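You operate a simulated robot arm through the tools that you are given. There is no shell and no other tool.

You run a simulated robot arm. Do the job below in one go: nothing can be reset, and whatever is moved stays where it is left.

Task
Put things in order on the top of bench eight. At the end: the purple cup brush stands where the silver blue marked bearing block stood; the teal dauber stands where the purple cup brush stood; the orange copper union from the top of bench eight stands on top of the silver gauge (marked "6 bar"); the silver blue marked bearing block is on the silver plain cover plate; whatever was shut is shut again. Leave all else as you found it, and nothing knocked over.

The check looks at the end state, three seconds after you hand in, the way a careful person would. Anything else that was tipped, shoved, dropped, spilled or broken makes it a failure. Lids that push on must go on centred and level and be pressed home; caps that screw on are set level and turned clockwise until they are tight.

Robot
A 6-joint arm with a two-finger parallel gripper, fixed in place. Base frame: the origin is at the foot of the arm, x ahead of it, y to its left, z up; the work surface is at about z = 0. Units: mm, degrees, N and s.
With the tool pointing down near the work surface it reaches from about 180 to 460 mm from the base axis. Its first joint turns from -70.0 to 70.0 degrees. Payload 1.9 kg.
Tool frame: the origin (TCP) lies between the finger pads and is the grasp point; the fingertips stand 23 mm ahead of it; z points along the fingers, y is the line along which they close. Largest opening 94 mm; finger width 38, thickness 10; the body of the gripper, 54 by 96 mm, starts 39 mm behind the TCP.
Orientation is that of the tool frame in the base frame, as [roll, pitch, yaw] about the fixed x, y, z axes, in that order (R = Rz(yaw) Ry(pitch) Rx(roll)). With the fingers straight down and closing along the base's y, the tool's x points along the base's -x, its y along +y and its z along -z.

Tools
- The arm moves only by the tool servo_tool. Its argument "deltas" is one flat list of numbers, 7 for each row, row after row: the shift along the tool's x, y, z in units of 50 mm (1.0 is 50 mm), then the turn, a rotation vector about the tool's x, y, z in units of 6 degrees (1.0 is 6 degrees), then the closure, from 0 (fully open) to 1 (shut). In form: [x, y, z, rx, ry, rz, grip, x, y, z, rx, ry, rz, grip, ...]. A call has 1 to 20 rows; each row shifts and turns the commanded pose from where the row before left it, along the tool's axes as they then stand. A call with a number of a shift or a turn outside -1 to 1 is refused whole. A row lasts 0.2 s, in which the tool goes at most 50 mm and 8.6 degrees; a call with a longer step from one row to the next is refused whole, and so is a gripper value outside its range. A pose out of reach is approached as far as the arm can. The call stops where the force on the tool passes 40 N (or 10 N more than at its start, if that is more) or the arm is blocked; 0.2 s more then pass. Each finger travels about 108 mm/s and halts on what it meets, pressing with about 28 N; the grip force reading is that of the motor and also rises with nothing between the fingers. The clock runs only during rows and for 0.2 s after the last one: add rows that do not move to give the fingers time. It gives the time, the measured TCP pose, the force on the tool (base axes), the opening and the grip force at its end, in the units of the frame above (readings bear some noise), with the torque about the TCP (base axes, N m) and any sound that the robot's microphone picked up, and new pictures: "show" is both (left out), scene, wrist or none.
- Cameras (640 x 400 px; columns grow to the right, rows downward): "scene" is fixed at [34.5, 305, 410.2]; the picture's right is [-0.91, -0.42, 0.00], its down [-0.29, 0.63, -0.72] and it looks along [0.30, -0.65, -0.69] (base axes); focal length 214 px, centre (320, 200). "wrist" rides on the gripper at [87, 16, -75] in the tool frame; the picture's right is [-0.18, 0.98, 0.00], its down [-0.58, -0.11, -0.81] and it looks along [-0.79, -0.15, 0.59] (tool axes); focal length 243 px, centre (320, 200). There is no depth. A picture from a camera that has moved, and an enlarged one, comes with that camera's place and axes in the base frame and with its lens.
- inspect(camera, box): a new picture of the part [left, top, right, bottom] of that camera's present view, enlarged. The clock stands still meanwhile.
- finish_job(): hands the job in; it is judged then, once.

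Nothing tells you positions but the pictures and the camera data. Unless the task says otherwise, let go and move clear before handing in.

The tools are called after "Request:" as a command line: name --argument value ..., lists and objects as JSON in quotes. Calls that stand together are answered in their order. servo_tool: Moves the arm, as the interface text tells. Its arguments: {"type":"object","properties":{"deltas":{"type":"array"},"show":{"type":"string","enum":["both","scene","wrist","none"]}},"required":["deltas"]} The other tools are called the same way: inspect (camera, box) takes an enlarged picture of a part of a camera's view; finish_job () hands the job in.

At the start:

```text
t: 0.0
tcp_pos: [247.3, -166.5, 283.8]
ee_rot: [-179.9, 0.0, 179.9]
contact_force: [-0.6, 0.3, 0.2]
moment: [0.0, 0.04, -0.03]
gripper_width: 94.2
grasp_force: 0.2
```

scene: 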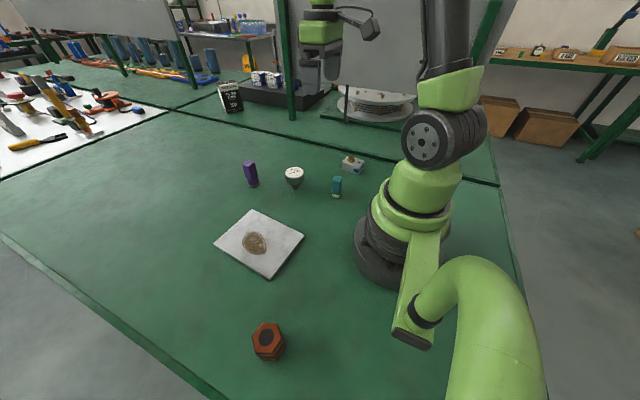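
wrist: 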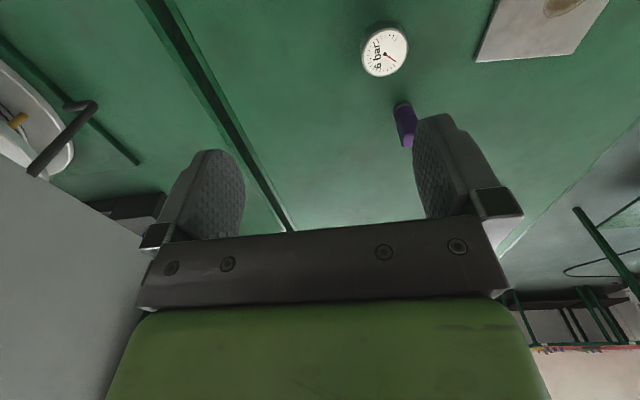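

I see a purple brush, a gauge, a teal dauber, a bearing block, a cover plate with something on it, and an orange hex union on the bench. I'll look closer before moving.

Request:
inspect --camera "scene" --box '[220, 130, 380, 230]'

Request:
inspect --camera "scene" --box '[200, 200, 360, 300]'

Request:
inspect --camera "scene" --box '[220, 300, 340, 375]'

Request:
inspect --camera "wrist" --box '[320, 0, 640, 200]'

```text
4.00 times, centred on (300, 180) of scene
camera zoom: at [34.5, 305.0, 410.2], right [-0.91, -0.42, 0.0], down [-0.29, 0.63, -0.72], along [0.3, -0.65, -0.69], focal length 858 px, centre (400, 280)
```

zoom: 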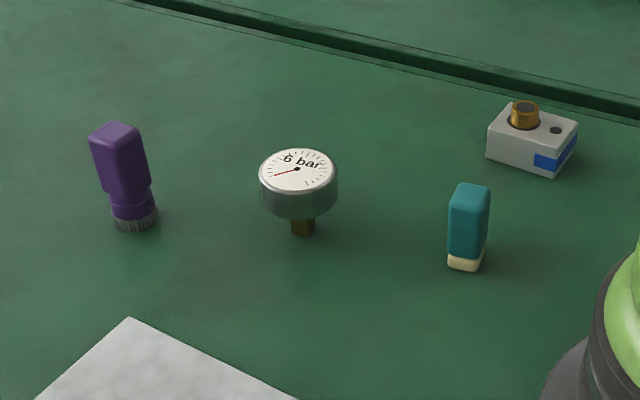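

```text
4.00 times, centred on (280, 250) of scene
camera zoom: at [34.5, 305.0, 410.2], right [-0.91, -0.42, 0.0], down [-0.29, 0.63, -0.72], along [0.3, -0.65, -0.69], focal length 858 px, centre (480, 0)
```

zoom: 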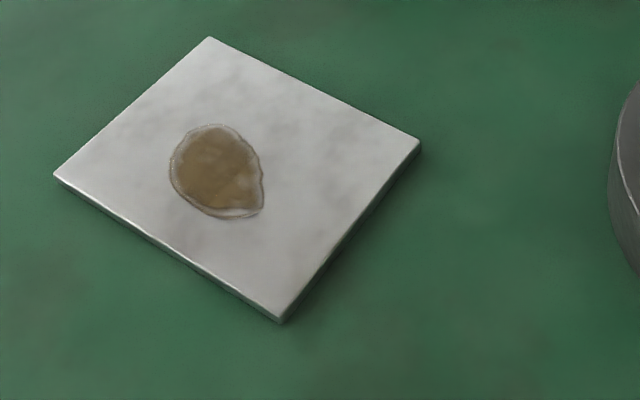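

```text
5.33 times, centred on (280, 338) of scene
camera zoom: at [34.5, 305.0, 410.2], right [-0.91, -0.42, 0.0], down [-0.29, 0.63, -0.72], along [0.3, -0.65, -0.69], focal length 1144 px, centre (533, -533)
```

zoom: 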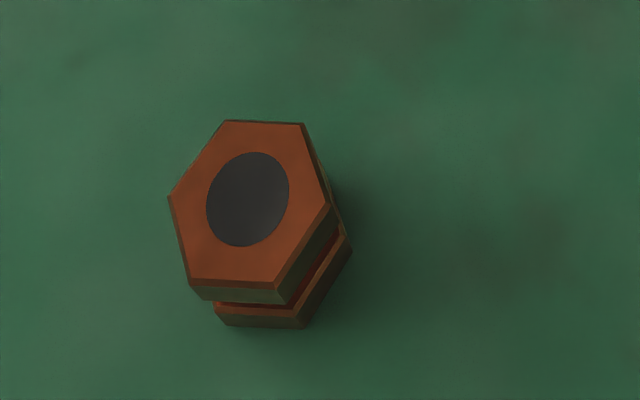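

```text
2.00 times, centred on (480, 100) of wrist
camera zoom: at [160.8, -150.6, 358.9], right [0.19, 0.98, 0.0], down [0.58, -0.11, 0.81], along [0.79, -0.15, -0.59], focal length 485 px, centre (0, 400)
```

zoom: 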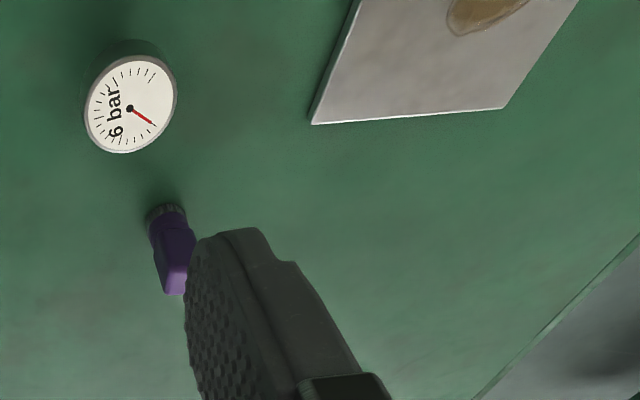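

The bench objects come out roughly as follows: purple brush (412,-60), gauge (299,-99) with its top at about z 53, teal dauber (177,-115), block (176,-256), union (141,261). The plate is centred near (279,102) and has a brown puddle in the middle. I'll move above the block for a closer look.

Request:
servo_tool --deltas '[0.35, -0.4, 0.35, 0, 0, 0, 0, 0.35, -0.4, 0.35, 0, 0, 0, 0, 0.35, -0.4, 0.35, 0, 0, 0, 0, 0.35, -0.4, 0.35, 0, 0, 0, 0, 0, 0, 0, 0, 0, 0, 0, 0, 0, 0, 0, 0, 0, 0]'

```text
t: 1.4
tcp_pos: [176.4, -245.7, 213.5]
ee_rot: [-179.8, -0.1, 179.8]
contact_force: [0.7, 0.4, -0.4]
moment: [-0.02, -0.01, 0.0]
gripper_width: 94.0
grasp_force: 0.1
camera wrist: at [90.1, -230.3, 288.6], right [0.19, 0.98, 0.0], down [0.58, -0.11, 0.81], along [0.79, -0.15, -0.59], focal length 243 px, centre (320, 200)
```

scene: 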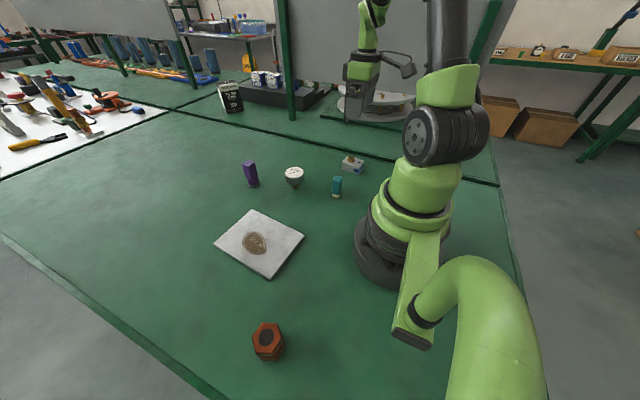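
wrist: 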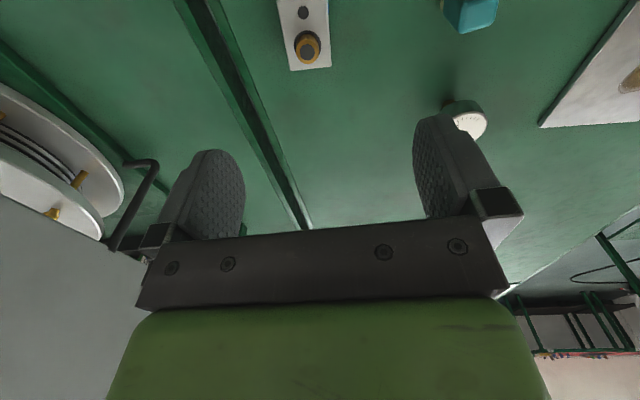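

The block is now near the top of the wrist view. I'll enlarge it.

Request:
inspect --camera "wrist" --box '[240, 0, 400, 100]'

Request:
inspect --camera "scene" --box '[328, 145, 376, 175]'

```text
4.00 times, centred on (320, 50) of wrist
camera zoom: at [90.1, -230.3, 288.6], right [0.19, 0.98, 0.0], down [0.58, -0.11, 0.81], along [0.79, -0.15, -0.59], focal length 970 px, centre (320, 800)
```

zoom: 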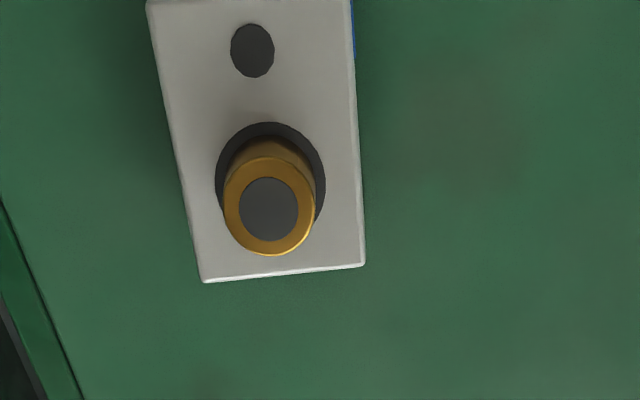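

```text
13.33 times, centred on (352, 160) of scene
camera zoom: at [34.5, 305.0, 410.2], right [-0.91, -0.42, 0.0], down [-0.29, 0.63, -0.72], along [0.3, -0.65, -0.69], focal length 2860 px, centre (-107, 733)
```

zoom: 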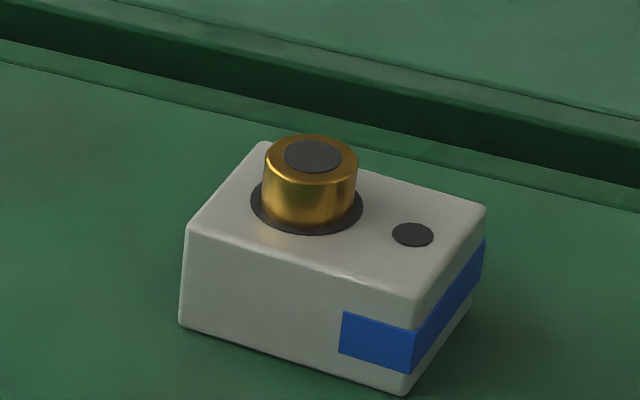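

The block stands at about (180,-262), turned about -5° and 43 mm wide across y, with a brass bushing in its top. I'll descend above it and recheck the alignment.

Request:
servo_tool --deltas '[-0.024, -0.108, 0.6, 0, 0, 0, 0, -0.024, -0.108, 0.6, 0, 0, 0, 0, -0.024, -0.108, 0.6, 0, 0, 0, 0, 0, 0, 0.2, 0, 0, 0.8, 0, 0, 0, 0, 0, 0, 0, 0, 0, 0, 0, 0, 0, 0, 0]'

```text
t: 2.8
tcp_pos: [180.9, -263.1, 115.8]
ee_rot: [-179.9, 0.0, 175.1]
contact_force: [-1.0, 1.1, 1.0]
moment: [-0.03, 0.05, -0.01]
gripper_width: 93.8
grasp_force: 0.0
camera wrist: at [96.0, -239.8, 189.0], right [0.27, 0.96, 0.0], down [0.57, -0.16, 0.81], along [0.78, -0.22, -0.59], focal length 243 px, centre (320, 200)
```

scene: 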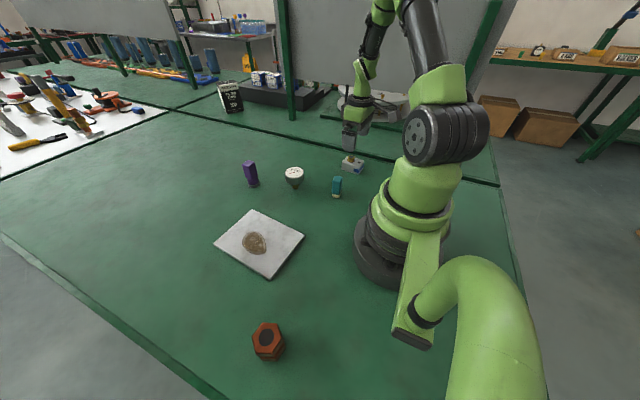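
wrist: 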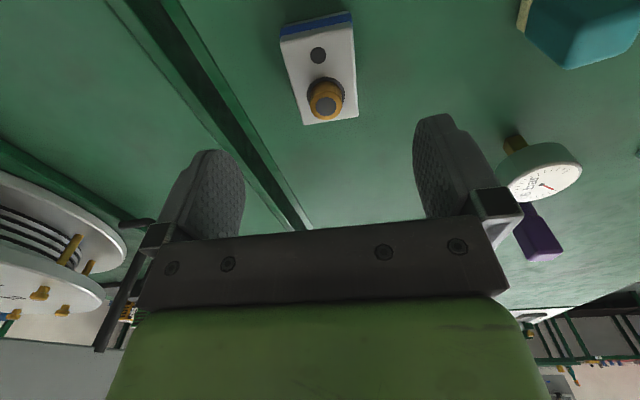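

The block is well in view between the fingers. I'll enlarge the view to check its alignment.

Request:
inspect --camera "wrist" --box '[240, 0, 400, 140]'

Request:
inspect --camera "wrist" --box '[460, 0, 640, 280]'

```text
2.86 times, centred on (320, 70) of wrist
camera zoom: at [96.0, -239.8, 189.0], right [0.27, 0.96, 0.0], down [0.57, -0.16, 0.81], along [0.78, -0.22, -0.59], focal length 693 px, centre (320, 571)
```

zoom: 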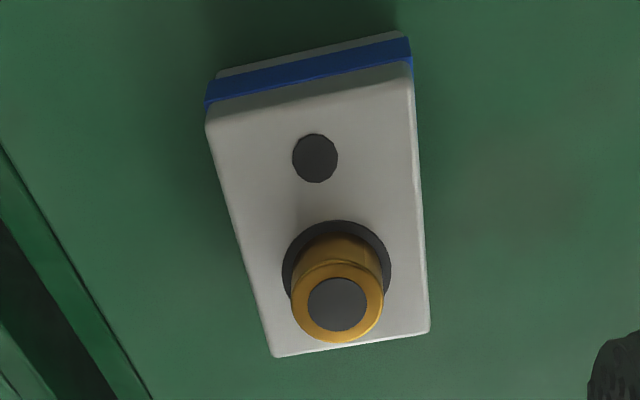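

```text
1.43 times, centred on (550, 140) of wrist
camera zoom: at [96.0, -239.8, 189.0], right [0.27, 0.96, 0.0], down [0.57, -0.16, 0.81], along [0.78, -0.22, -0.59], focal length 347 px, centre (-9, 286)
```

zoom: 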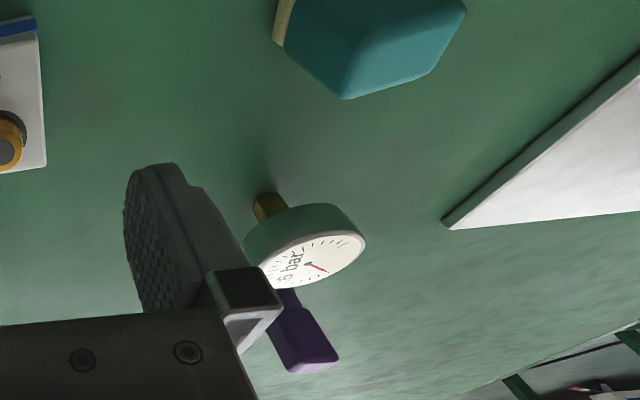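

The block centre checks out at about (181,-262), and the fingers straddle it. I'll go down to grasp height.

Request:
servo_tool --deltas '[0, 0.01, 0.5, 0, 0, 0, 0, 0, 0.01, 0.5, 0, 0, 0, 0, 0, 0, 0.4, 0, 0, 0, 0, 0, 0, 0.25, 0, 0, 0, 0, 0, 0, 0.11, 0, 0, 0, 0, 0, 0, 0, 0, 0, 0, 0, 0, 0, 0, 0, 0, 0, 0]'

```text
t: 4.4
tcp_pos: [180.8, -262.1, 27.2]
ee_rot: [-179.9, -0.1, 175.1]
contact_force: [-0.2, 0.3, 0.4]
moment: [0.01, 0.03, 0.01]
gripper_width: 94.2
grasp_force: 0.1
camera wrist: at [96.3, -238.9, 101.1], right [0.27, 0.96, 0.0], down [0.57, -0.16, 0.81], along [0.78, -0.22, -0.59], focal length 243 px, centre (320, 200)
```

scene: 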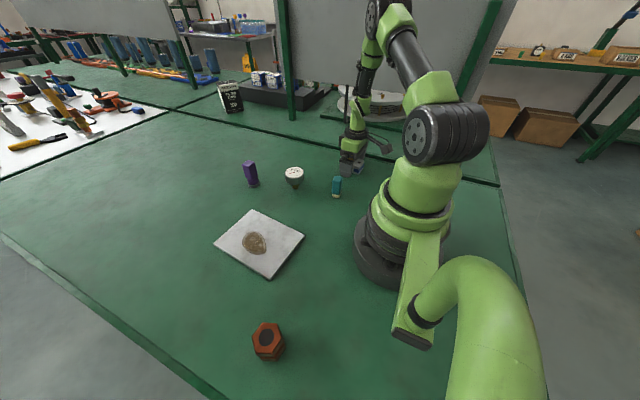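
wrist: 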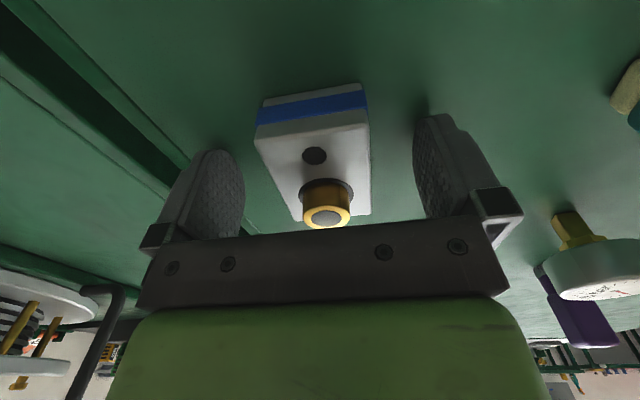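

The fingers straddle the block evenly. I'll close them now.

Request:
servo_tool --deltas '[0, 0, 0, 0, 0, 0, 0.4, 0, 0, 0, 0, 0, 0, 0.6, 0, 0, 0, 0, 0, 0, 0.8, 0, 0, 0, 0, 0, 0, 1, 0, 0, 0, 0, 0, 0, 1]'

```text
t: 5.6
tcp_pos: [181.0, -261.8, 27.8]
ee_rot: [-179.9, 0.0, 175.1]
contact_force: [-1.1, 2.2, 3.3]
moment: [0.17, 0.21, -0.06]
gripper_width: 43.8
grasp_force: 28.1
camera wrist: at [96.3, -238.8, 101.2], right [0.27, 0.96, 0.0], down [0.57, -0.16, 0.81], along [0.78, -0.22, -0.59], focal length 243 px, centre (320, 200)
```

scene: 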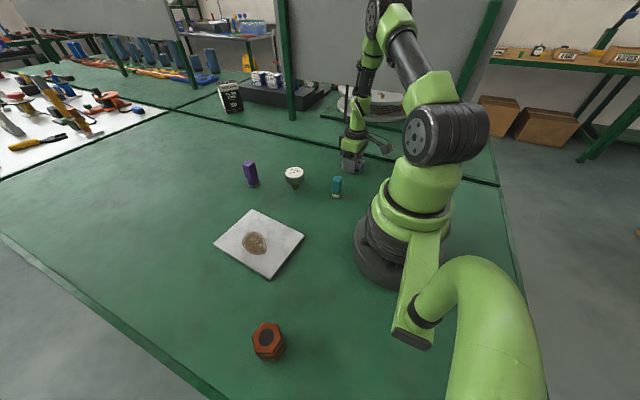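
wrist: 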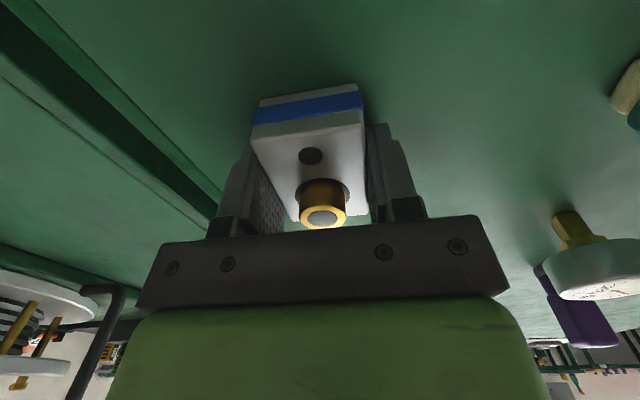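

The block is gripped at 43.8 mm; it stood at about (182,-260.5) with yaw -5°. I'll lift it straight up and look.

Request:
servo_tool --deltas '[0, 0, -0.1, 0, 0, 0, 1, 0, 0, -0.3, 0, 0, 0, 1, 0, 0, -0.6, 0, 0, 0, 1, 0, 0, -0.75, 0, 0, 0, 1, 0, 0, -0.75, 0, 0, 0, 1, 0, 0, 0, 0, 0, 0, 1]'

```text
t: 7.0
tcp_pos: [181.2, -262.4, 150.9]
ee_rot: [-179.9, 0.0, 175.1]
contact_force: [-0.7, 0.2, -3.9]
moment: [-0.03, 0.03, 0.01]
gripper_width: 43.9
grasp_force: 27.7
camera wrist: at [96.3, -238.6, 225.6], right [0.27, 0.96, 0.0], down [0.57, -0.16, 0.81], along [0.78, -0.22, -0.59], focal length 243 px, centre (320, 200)
```

scene: 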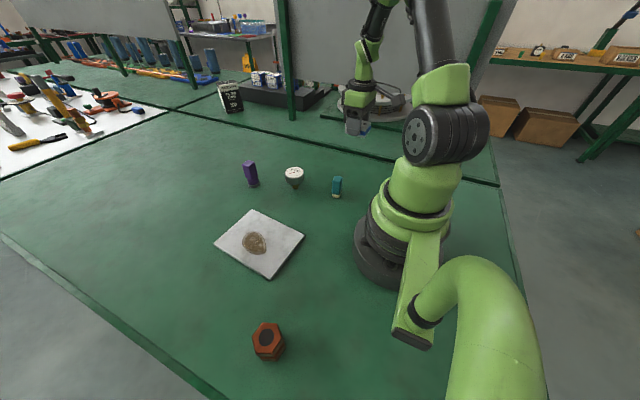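
wrist: 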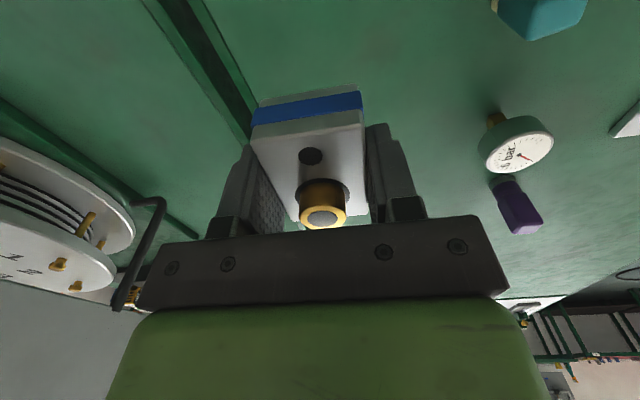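

The block lifted cleanly, with the bushing still in it. I'll carry it high over to the plate's near side.

Request:
servo_tool --deltas '[-0.3, 0.676, 0, 0, 0, 0, 1, -0.3, 0.676, 0, 0, 0, 0, 1, -0.3, 0.676, 0, 0, 0, 0, 1, -0.3, 0.676, 0, 0, 0, 0, 1, -0.3, 0.676, 0, 0, 0, 0, 1, 0.057, 0.664, 0, 0, 0, 0, 1, 0.057, 0.664, 0, 0, 0, 0, 1, 0.057, 0.664, 0, 0, 0, 0, 1, 0.365, 0.671, 0, 0, 0, 0, 1, 0.365, 0.671, 0, 0, 0, 0, 1, 0.365, 0.671, 0, 0, 0, 0, 1, 0, 0, 0, 0, 0, 0, 1]'

Request:
servo_tool --deltas '[0, 0, 0, 0, 0, -0.5, 1, 0, 0, 0, 0, 0, -1, 1, 0, 0, 0, 0, 0, -1, 1, 0, 0, 0, 0, 0, -1, 1, 0, 0, 0, 0, 0, -1, 1, 0, 0, 0, 0, 0, -1, 1, 0, 0, 0, 0, 0, -1, 1, 0, 0, 0, 0, 0, -1, 1, 0, 0, 0, 0, 0, -1, 1, 0, 0, 0, 0, 0, -1, 1, 0, 0, 0, 0, 0, -1, 1, 0, 0, 0, 0, 0, -1, 1, 0, 0, 0, 0, 0, -1, 1, 0, 0, 0, 0, 0, -1, 1, 0, 0, 0, 0, 0, -1, 1, 0, 0, 0, 0, 0, -0.5, 1, 0, 0, 0, 0, 0, 0, 1]'

```text
t: 9.6
tcp_pos: [223.8, 107.1, 150.7]
ee_rot: [-179.9, 0.0, 175.1]
contact_force: [-0.3, 0.7, -3.4]
moment: [0.0, -0.01, 0.04]
gripper_width: 43.6
grasp_force: 28.1
camera wrist: at [139.0, 129.9, 225.1], right [0.27, 0.96, 0.0], down [0.57, -0.16, 0.81], along [0.78, -0.22, -0.59], focal length 243 px, centre (320, 200)
```

scene: 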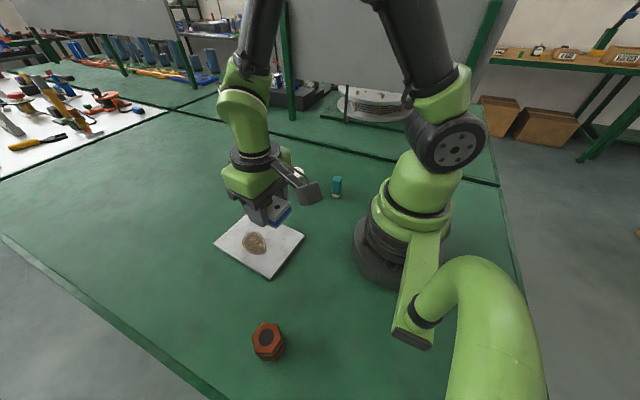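
wrist: 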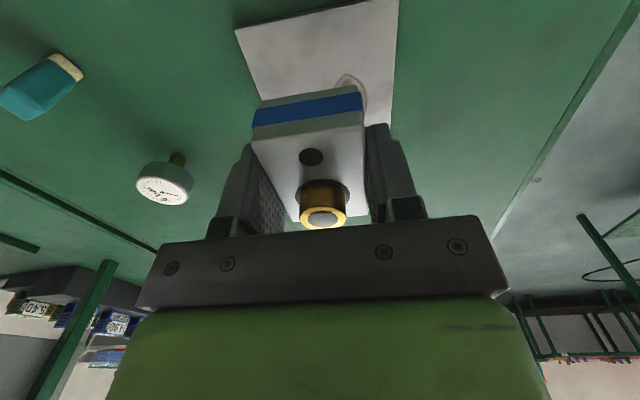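

```text
t: 13.2
tcp_pos: [224.7, 105.9, 150.8]
ee_rot: [180.0, -0.1, -94.8]
contact_force: [-1.0, 0.3, -2.6]
moment: [0.01, -0.01, 0.02]
gripper_width: 43.6
grasp_force: 27.9
camera wrist: at [200.7, 19.8, 225.3], right [-0.96, 0.27, 0.0], down [0.16, 0.57, 0.81], along [0.21, 0.78, -0.59], focal length 243 px, centre (320, 200)
```

scene: 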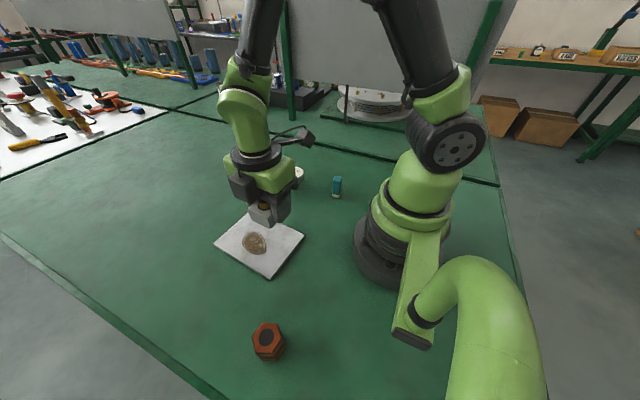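
wrist: 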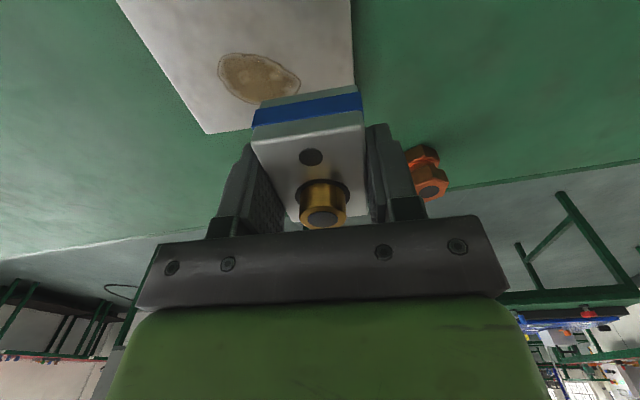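

The block is over the near strip of the plate, and the puddle lies ahead of it. I'll enlarge the view to fix the plate and puddle edges.

Request:
inspect --camera "wrist" --box '[110, 0, 390, 175]'

Request:
inspect --camera "scene" --box '[208, 190, 320, 290]'

```text
2.29 times, centred on (250, 88) of wrist
camera zoom: at [200.7, 19.8, 225.3], right [-0.96, 0.27, 0.0], down [0.16, 0.57, 0.81], along [0.21, 0.78, -0.59], focal length 555 px, centre (480, 457)
```

zoom: 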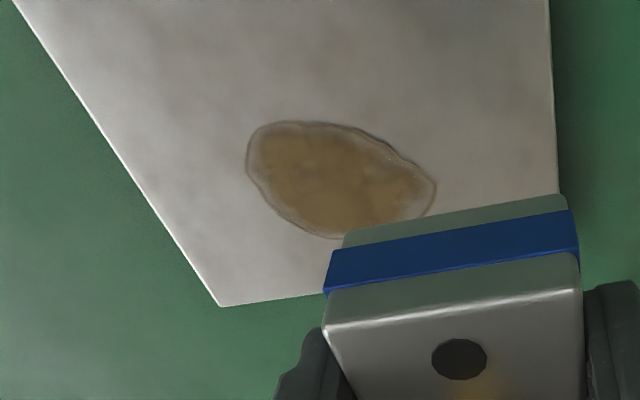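

```text
4.00 times, centred on (264, 240) of scene
camera zoom: at [34.5, 305.0, 410.2], right [-0.91, -0.42, 0.0], down [-0.29, 0.63, -0.72], along [0.3, -0.65, -0.69], focal length 858 px, centre (544, 40)
```

zoom: 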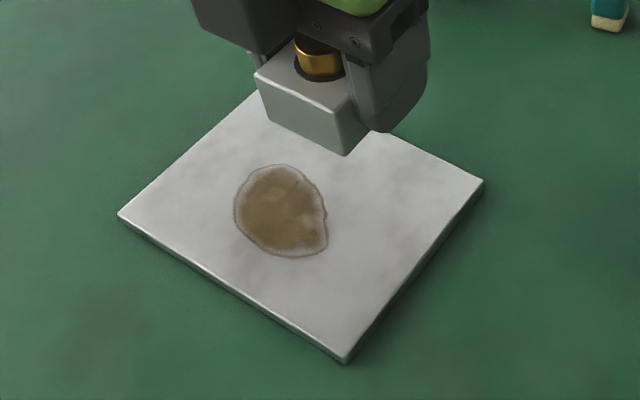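

The free strip runs from x≈195 to 250 on the near side, so I'll set the block at about (221.5, 84), clear of the puddle. I'll go down part way first.

Request:
servo_tool --deltas '[0.221, 0.0135, 0, 0, 0, 0, 1, 0.221, 0.0135, 0, 0, 0, 0, 1, 0, 0, 0.5, 0, 0, 0, 1, 0, 0, 0.5, 0, 0, 0, 1, 0, 0, 0.5, 0, 0, 0, 1, 0, 0, 0.4, 0, 0, 0, 1, 0, 0, 0.1, 0, 0, 0, 1, 0, 0, 0, 0, 0, 0, 1]'

Request:
inspect --camera "scene" --box '[208, 190, 320, 290]'

```text
t: 15.0
tcp_pos: [222.7, 83.3, 50.6]
ee_rot: [179.9, 0.0, -94.9]
contact_force: [0.8, 0.1, -4.0]
moment: [0.01, -0.01, 0.01]
gripper_width: 43.5
grasp_force: 27.9
camera wrist: at [197.8, -1.9, 126.0], right [-0.96, 0.27, 0.0], down [0.16, 0.57, 0.81], along [0.21, 0.78, -0.59], focal length 243 px, centre (320, 200)
```

scene: 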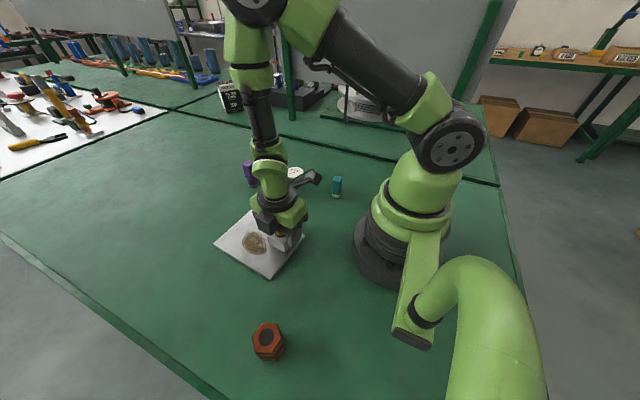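
wrist: 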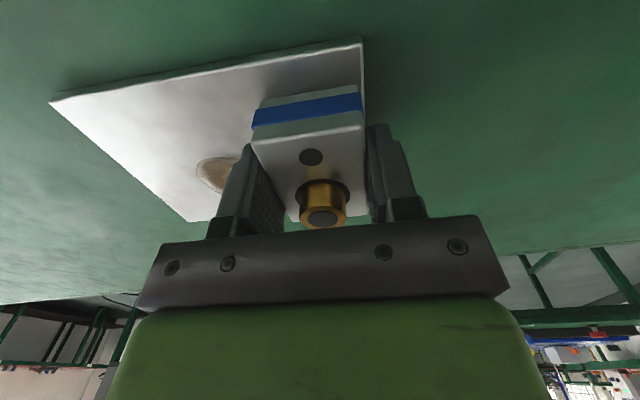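

```text
4.00 times, centred on (264, 240) of scene
camera zoom: at [34.5, 305.0, 410.2], right [-0.91, -0.42, 0.0], down [-0.29, 0.63, -0.72], along [0.3, -0.65, -0.69], focal length 858 px, centre (544, 40)
```

zoom: 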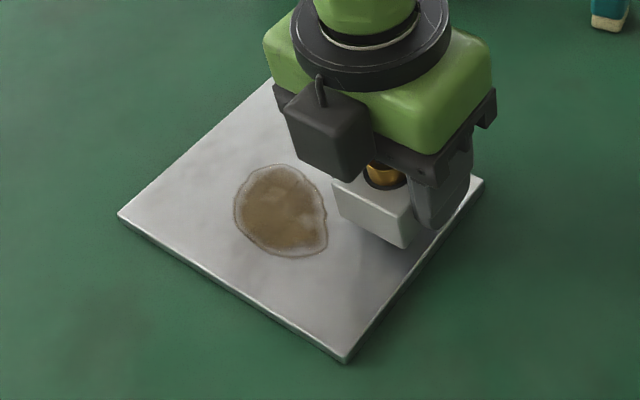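

The block is clear of the puddle and inside the plate's edge. I'll lower it gently.

Request:
servo_tool --deltas '[0, 0, 0.2, 0, 0, 0, 1, 0, 0, 0.08, 0, 0, 0, 1, 0, 0, 0.02, 0, 0, 0, 1, 0, 0, 0, 0, 0, 0, 1]' --show "none"

```text
t: 16.0
tcp_pos: [220.2, 82.9, 37.1]
ee_rot: [-179.9, 0.0, -94.9]
contact_force: [-5.8, 0.9, 21.8]
moment: [0.13, 0.11, 0.06]
gripper_width: 43.8
grasp_force: 27.9
```

Contact came at z≈37. I'll look before letting go.

Request:
inspect --camera "scene" --box '[228, 190, 318, 280]'

Request:
inspect --camera "wrist" --box '[180, 20, 440, 240]'

```text
4.44 times, centred on (273, 235) of scene
camera zoom: at [34.5, 305.0, 410.2], right [-0.91, -0.42, 0.0], down [-0.29, 0.63, -0.72], along [0.3, -0.65, -0.69], focal length 953 px, centre (529, 44)
```

zoom: 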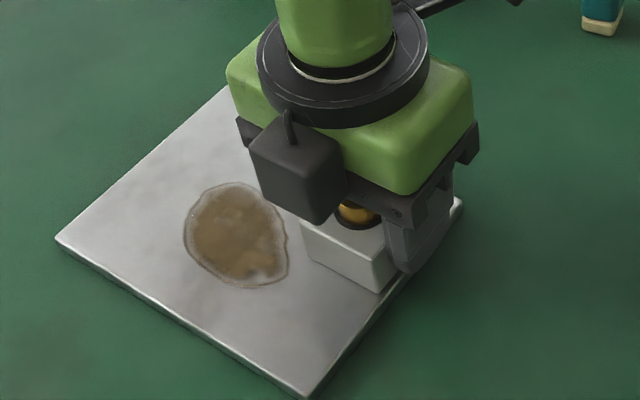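

```text
1.82 times, centred on (310, 130) of wrist
camera zoom: at [197.3, -2.3, 111.0], right [-0.96, 0.27, 0.0], down [0.16, 0.57, 0.81], along [0.22, 0.78, -0.59], focal length 441 px, centre (338, 327)
```

zoom: 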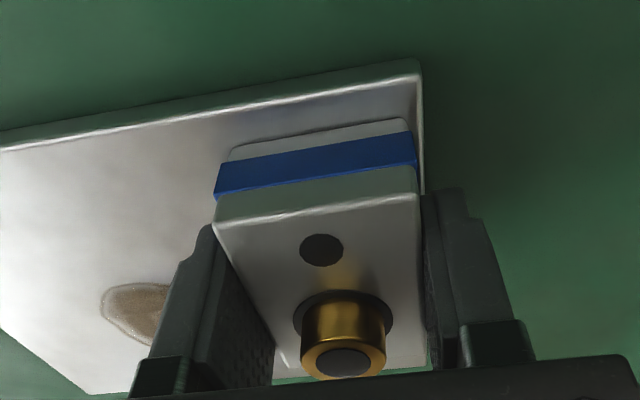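

The block sits about 3 mm inside the near edge. I'll lift it a touch and shift it 2–3 mm inward for margin.

Request:
servo_tool --deltas '[0, 0, -0.1, 0, 0, 0, 1, 0, 0, 0, 0, 0, 0, 1]' --show "none"

```text
t: 16.6
tcp_pos: [221.3, 83.0, 41.4]
ee_rot: [180.0, -0.1, -95.0]
contact_force: [0.6, 0.6, -2.7]
moment: [0.0, 0.0, -0.01]
gripper_width: 43.8
grasp_force: 27.7
```

Lifted free. Now I'll shift inward by 2.5 mm and set it down softly.

Request:
servo_tool --deltas '[0, -0.05, 0, 0, 0, 0, 1, 0, 0, 0.04, 0, 0, 0, 1, 0, 0, 0.03, 0, 0, 0, 1, 0, 0, 0, 0, 0, 0, 1]' --show "none"

```text
t: 17.6
tcp_pos: [225.0, 83.1, 37.0]
ee_rot: [-180.0, -0.1, -95.0]
contact_force: [0.5, -0.9, -2.8]
moment: [-0.02, -0.02, -0.04]
gripper_width: 43.6
grasp_force: 28.0
```

Request:
servo_tool --deltas '[0, 0, 0.012, 0, 0, 0, 1, 0, 0, 0, 0, 0, 0, 1]' --show "none"

```text
t: 18.2
tcp_pos: [223.8, 83.4, 36.2]
ee_rot: [-180.0, -0.1, -95.0]
contact_force: [-0.4, 0.3, -2.2]
moment: [0.02, 0.01, 0.01]
gripper_width: 43.9
grasp_force: 28.4
```

Request:
servo_tool --deltas '[0, 0, 0.01, 0, 0, 0, 1, 0, 0, 0, 0, 0, 0, 1]' --show "none"

```text
t: 18.8
tcp_pos: [222.9, 83.2, 36.3]
ee_rot: [180.0, -0.1, -94.9]
contact_force: [-3.4, 1.7, 8.6]
moment: [0.17, 0.03, 0.04]
gripper_width: 43.7
grasp_force: 28.5
```

The block is resting on the plate, so I'll open the fingers a little and lift away straight up.

Request:
servo_tool --deltas '[0, 0, 0, 0, 0, 0, 0.5, 0, 0, 0, 0, 0, 0, 0.42, 0, 0, 0, 0, 0, 0, 0.42]'

```text
t: 19.6
tcp_pos: [223.1, 83.0, 36.9]
ee_rot: [180.0, -0.1, -95.0]
contact_force: [-0.1, 0.2, -0.5]
moment: [-0.03, 0.0, -0.01]
gripper_width: 54.3
grasp_force: 0.0
camera wrist: at [200.0, -2.4, 111.0], right [-0.96, 0.27, 0.0], down [0.16, 0.57, 0.81], along [0.22, 0.78, -0.59], focal length 243 px, centre (320, 200)
```

scene: 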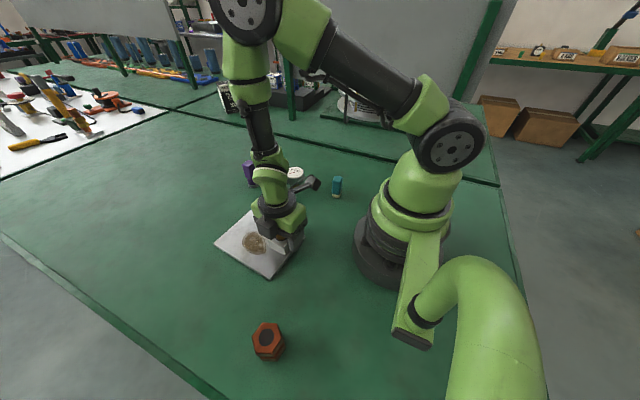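
wrist: 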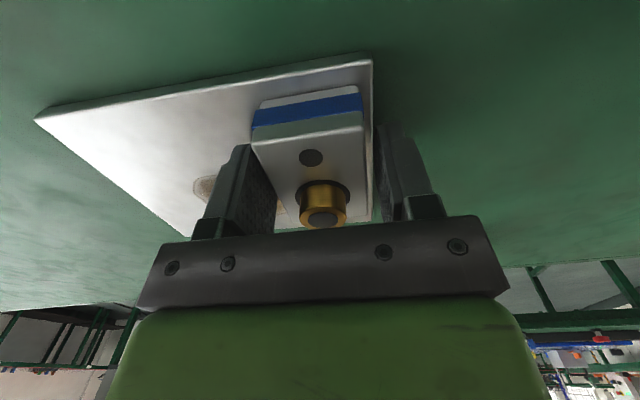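

Released. I'll go straight up to a safe height.

Request:
servo_tool --deltas '[0, 0, -0.2, 0, 0, 0, 0.42, 0, 0, -0.4, 0, 0, 0, 0.42, 0, 0, -0.7, 0, 0, 0, 0.3, 0, 0, -0.7, 0, 0, 0, 0.2, 0, 0, -0.7, 0, 0, 0, 0, 0, 0, 0, 0, 0, 0, 0]'

Request:
inspect --camera "scene" --box '[208, 190, 320, 290]'

Request:
inspect --camera "wrist" --box '[120, 0, 400, 175]'

```text
t: 21.0
tcp_pos: [223.3, 82.0, 171.3]
ee_rot: [180.0, -0.1, -94.8]
contact_force: [-0.4, -0.3, 0.3]
moment: [-0.03, 0.03, 0.0]
gripper_width: 93.8
grasp_force: 0.1
camera wrist: at [199.3, -2.6, 245.6], right [-0.96, 0.27, 0.0], down [0.16, 0.57, 0.81], along [0.22, 0.78, -0.59], focal length 243 px, centre (320, 200)
```

scene: 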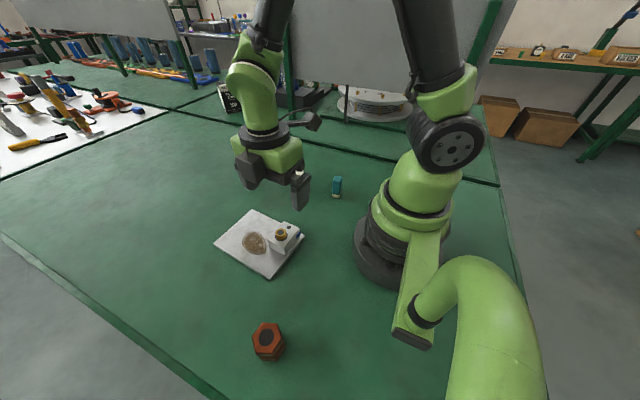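
wrist: 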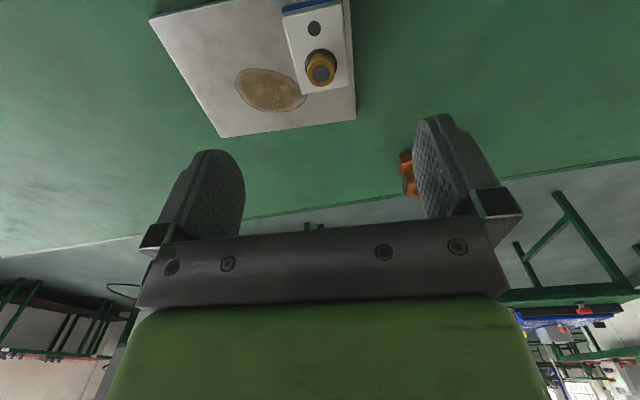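

```text
4.00 times, centred on (264, 240) of scene
camera zoom: at [34.5, 305.0, 410.2], right [-0.91, -0.42, 0.0], down [-0.29, 0.63, -0.72], along [0.3, -0.65, -0.69], focal length 858 px, centre (544, 40)
```

zoom: 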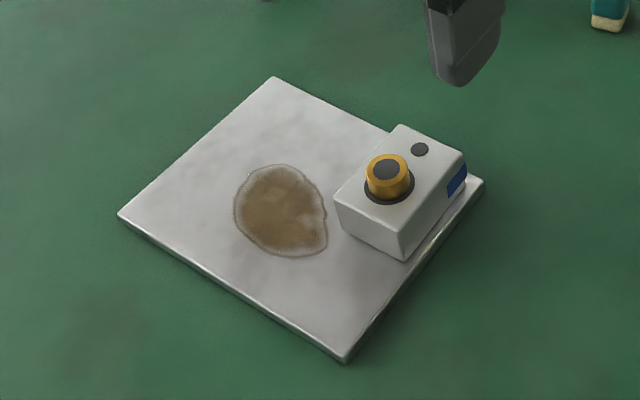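

```text
2.29 times, centred on (260, 88) of wrist
camera zoom: at [199.3, -2.6, 245.6], right [-0.96, 0.27, 0.0], down [0.16, 0.57, 0.81], along [0.22, 0.78, -0.59], focal length 555 px, centre (457, 457)
```

zoom: 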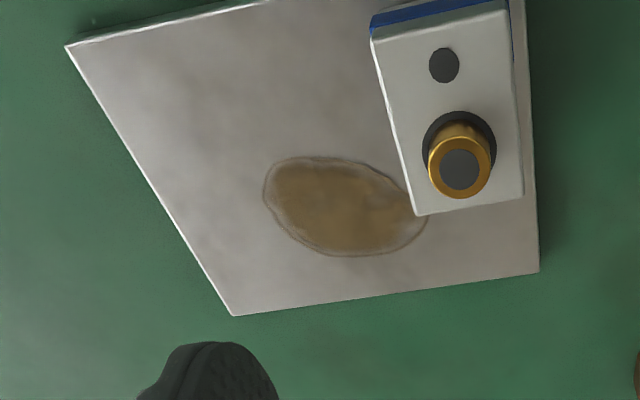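

The block is on the plate, level, inside the edges and clear of the puddle. Next I'll turn the tool back and move over to the purple brush for a close look.

Request:
servo_tool --deltas '[0, 0, 0, 0, 0, 0.95, 0, 0, 0, 0, 0, 0, 0.95, 0, 0, 0, 0, 0, 0, 0.95, 0, 0, 0, 0, 0, 0, 0.95, 0, 0, 0, 0, 0, 0, 0.95, 0, 0, 0, 0, 0, 0, 0.95, 0, 0, 0, 0, 0, 0, 0.95, 0, 0, 0, 0, 0, 0, 0.95, 0, 0, 0, 0, 0, 0, 0.95, 0, 0, 0, 0, 0, 0, 0.95, 0, 0, 0, 0, 0, 0, 0.95, 0, 0, 0, 0, 0, 0, 0.95, 0, 0, 0, 0, 0, 0, 0.95, 0, 0, 0, 0, 0, 0, 0.95, 0, 0, 0, 0, 0, 0, 0.9, 0]' --show "none"

Request:
servo_tool --deltas '[-0.607, -0.467, -0.063, 0, 0, 0, 0, -0.607, -0.467, -0.063, 0, 0, 0, 0, -0.607, -0.467, -0.063, 0, 0, 0, 0, -0.607, -0.467, -0.063, 0, 0, 0, 0, -0.607, -0.467, -0.063, 0, 0, 0, 0, -0.607, -0.467, -0.063, 0, 0, 0, 0, 0, 0, 0, 0, 0, 0, 0, 0, 0, 0, 0, 0, 0, 0]'

```text
t: 24.2
tcp_pos: [223.4, 83.6, 171.3]
ee_rot: [-180.0, 0.0, 179.8]
contact_force: [0.3, 1.0, -0.5]
moment: [0.01, 0.0, 0.03]
gripper_width: 93.9
grasp_force: 0.1
```

```text
t: 26.0
tcp_pos: [404.5, -56.5, 189.8]
ee_rot: [-179.9, 0.0, 179.9]
contact_force: [-0.2, 0.4, 0.5]
moment: [-0.03, -0.01, -0.01]
gripper_width: 93.9
grasp_force: 0.1
camera wrist: at [318.1, -41.6, 264.5], right [0.19, 0.98, 0.0], down [0.58, -0.11, 0.81], along [0.79, -0.15, -0.59], focal length 243 px, centre (320, 200)
```

scene: 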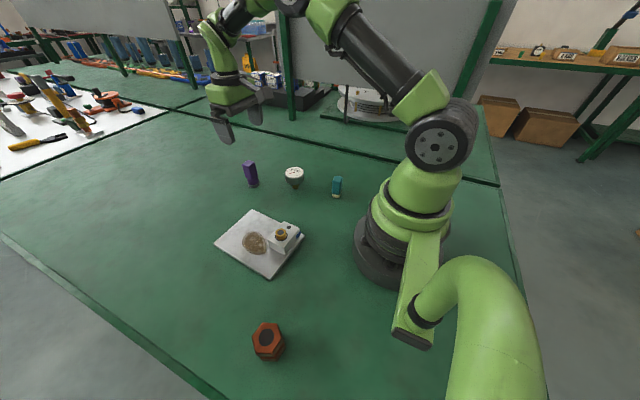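
wrist: 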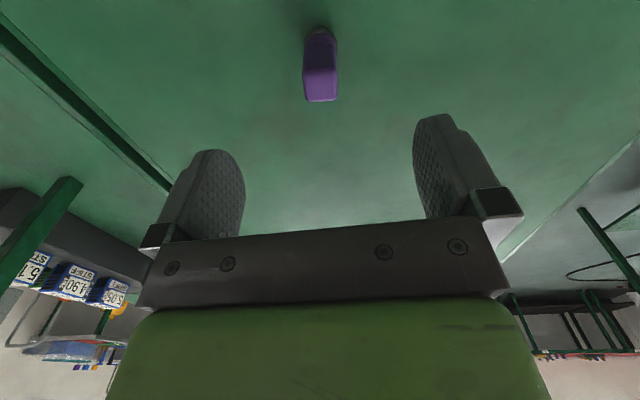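

Request:
inspect --camera "wrist" --box '[256, 0, 384, 120]'

Request:
inspect --camera "scene" --box '[226, 150, 274, 195]'

```text
3.33 times, centred on (320, 60) of wrist
camera zoom: at [318.1, -41.6, 264.5], right [0.19, 0.98, 0.0], down [0.58, -0.11, 0.81], along [0.79, -0.15, -0.59], focal length 809 px, centre (320, 667)
```

zoom: 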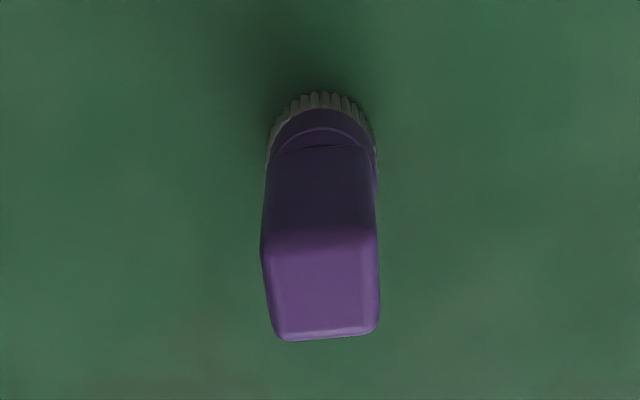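

```text
8.89 times, centred on (250, 172) of scene
camera zoom: at [34.5, 305.0, 410.2], right [-0.91, -0.42, 0.0], down [-0.29, 0.63, -0.72], along [0.3, -0.65, -0.69], focal length 1906 px, centre (942, 444)
```

zoom: 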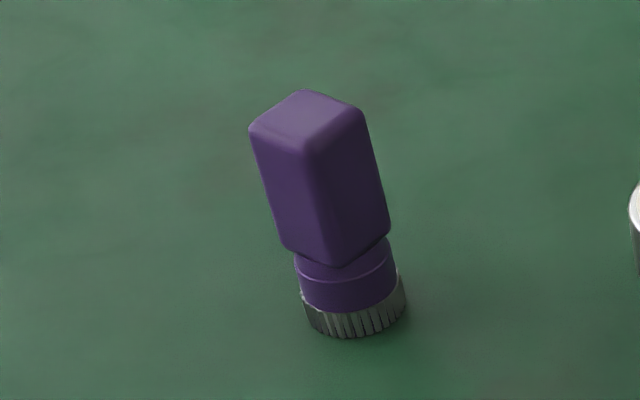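

The purple brush has a round base of about 32 mm centred at about (421.5,-59.5). Its square handle is about 25 mm, turned -5°, with the top at z≈74. I'll move over it, turn 5° and come down around the handle.

Request:
servo_tool --deltas '[-0.17, -0.033, 0.5, 0, 0, 0, 0, -0.17, -0.033, 0.5, 0, 0, 0, 0, 0, 0, 0.5, 0, 0, 0.83, 0, 0, 0, 0, 0, 0, 0, 0]'

Request:
inspect --camera "wrist" --box '[220, 0, 420, 200]'

```text
t: 27.0
tcp_pos: [422.4, -60.8, 116.1]
ee_rot: [-179.9, 0.1, 174.9]
contact_force: [-0.2, 0.2, 0.1]
moment: [0.02, 0.02, -0.03]
gripper_width: 94.0
grasp_force: 0.0
camera wrist: at [337.5, -38.3, 189.5], right [0.27, 0.96, 0.0], down [0.57, -0.16, 0.81], along [0.78, -0.22, -0.59], focal length 243 px, centre (320, 200)
```

scene: 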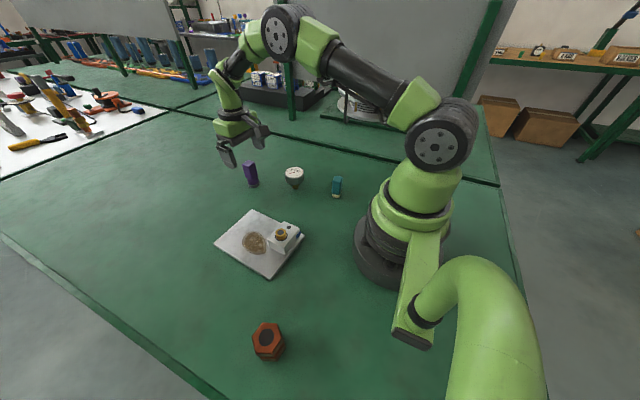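
wrist: 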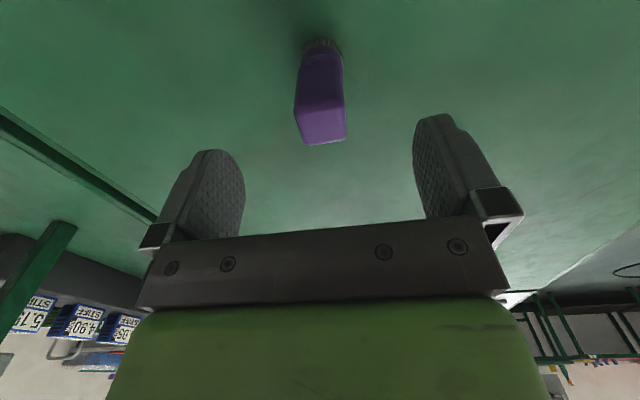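

```text
2.00 times, centred on (320, 100) of wrist
camera zoom: at [337.5, -38.3, 189.5], right [0.27, 0.96, 0.0], down [0.57, -0.16, 0.81], along [0.78, -0.22, -0.59], focal length 485 px, centre (320, 400)
```

zoom: 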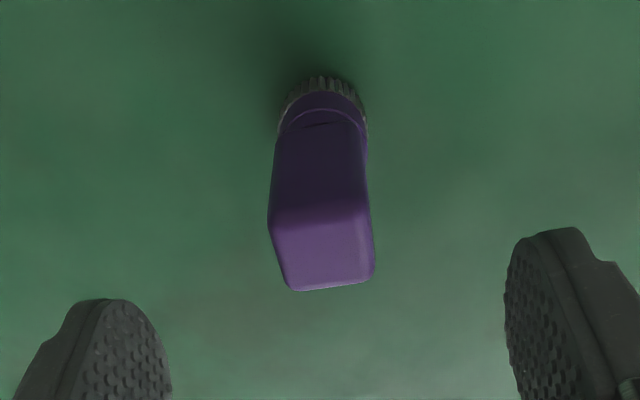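

It's well centred. I'll come down around the handle and grip it.

Request:
servo_tool --deltas '[0, 0.01, 0.5, 0, 0, 0, 0, 0, 0, 0.4, 0, 0, 0, 0, 0, 0, 0.24, 0, 0, 0, 0, 0, 0, 0.1, 0, 0, 0, 0, 0, 0, 0, 0, 0, 0, 0]'

```text
t: 28.2
tcp_pos: [422.0, -61.3, 54.2]
ee_rot: [-179.9, 0.0, 175.0]
contact_force: [-1.0, -0.3, -0.3]
moment: [0.01, 0.03, 0.02]
gripper_width: 93.9
grasp_force: 0.0
camera wrist: at [337.2, -37.7, 127.9], right [0.27, 0.96, 0.0], down [0.57, -0.16, 0.81], along [0.78, -0.22, -0.59], focal length 243 px, centre (320, 200)
```

scene: 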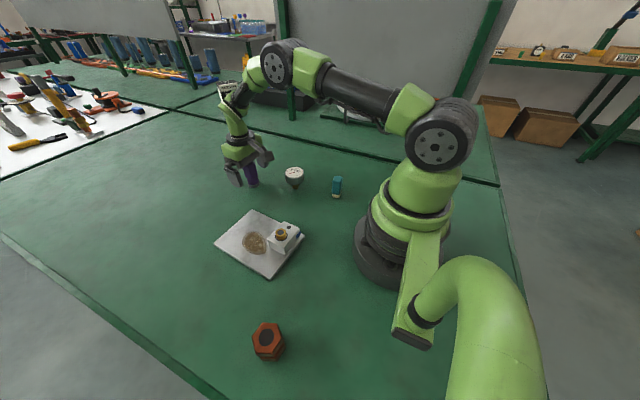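
wrist: 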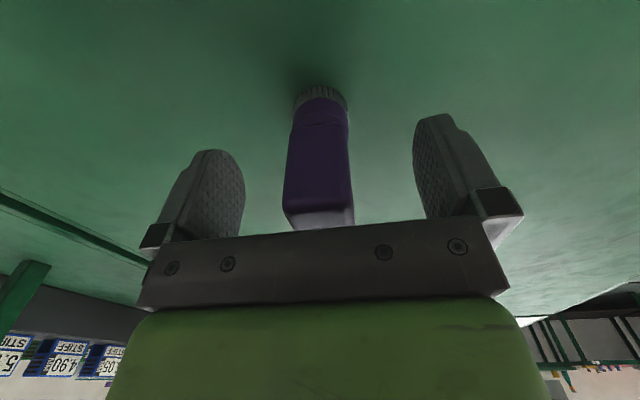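

Request:
servo_tool --deltas '[0, 0, 0, 0, 0, 0, 0.4, 0, 0, 0, 0, 0, 0, 0.6, 0, 0, 0, 0, 0, 0, 0.68, 0, 0, 0, 0, 0, 0, 0.72, 0, 0, 0, 0, 0, 0, 0.76, 0, 0, 0, 0, 0, 0, 1, 0, 0, 0, 0, 0, 0, 1]'

```text
t: 29.8
tcp_pos: [421.7, -61.2, 54.6]
ee_rot: [-180.0, 0.0, 174.9]
contact_force: [0.1, 0.8, 2.6]
moment: [0.05, 0.04, -0.01]
gripper_width: 27.6
grasp_force: 28.2
camera wrist: at [337.2, -37.7, 128.1], right [0.27, 0.96, 0.0], down [0.57, -0.16, 0.81], along [0.78, -0.22, -0.59], focal length 243 px, centre (320, 200)
```

scene: 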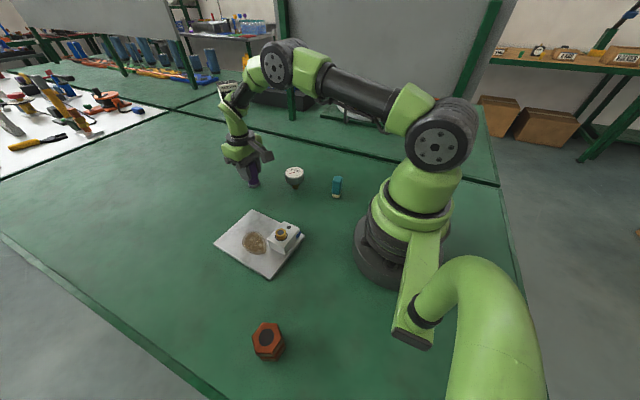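
wrist: 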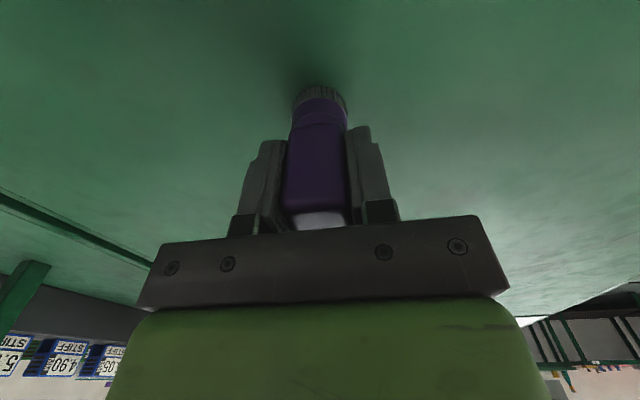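

The brush is gripped at 27.6 mm. I'll lift it and carry it to the block's old spot at (182,-260.5).

Request:
servo_tool --deltas '[0, 0, -0.1, 0, 0, 0, 1, 0, 0, -0.3, 0, 0, 0, 1, 0, 0, -0.6, 0, 0, 0, 1, 0, 0, -0.65, 0, 0, 0, 1, 0, 0, -0.65, 0, 0, 0, 1, 0.4916, -0.4876, 0, 0, 0, 0, 1, 0.4916, -0.4876, 0, 0, 0, 0, 1, 0.4916, -0.4876, 0, 0, 0, 0, 1, 0.4916, -0.4876, 0, 0, 0, 0, 1, 0.4916, -0.4876, 0, 0, 0, 0, 1, 0.4916, -0.4876, 0, 0, 0, 0, 1, 0.4916, -0.4876, 0, 0, 0, 0, 1, 0.4916, -0.4876, 0, 0, 0, 0, 1, 0.4916, -0.4876, 0, 0, 0, 0, 1, 0, 0, 0, 0, 0, 0, 1, 0, 0, 0, 0, 0, 0, 1]'

```text
t: 33.2
tcp_pos: [182.5, -260.7, 168.3]
ee_rot: [-179.9, 0.0, 174.9]
contact_force: [-0.1, -0.3, -0.8]
moment: [0.03, -0.02, -0.01]
gripper_width: 27.6
grasp_force: 28.1
camera wrist: at [97.9, -236.8, 242.5], right [0.27, 0.96, 0.0], down [0.57, -0.16, 0.81], along [0.78, -0.22, -0.59], focal length 243 px, centre (320, 200)
```

scene: 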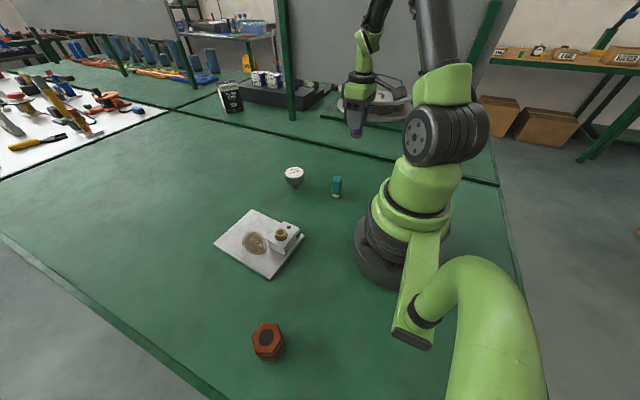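
wrist: 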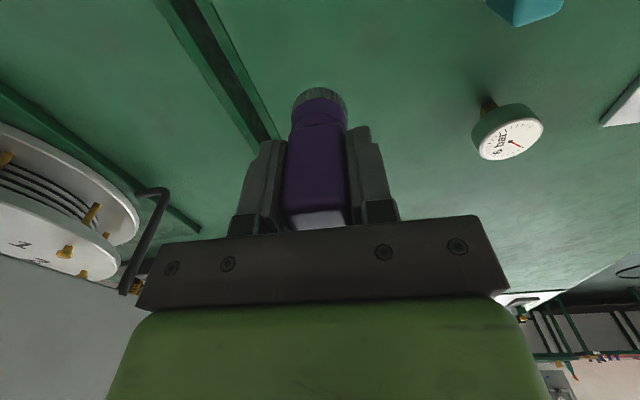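

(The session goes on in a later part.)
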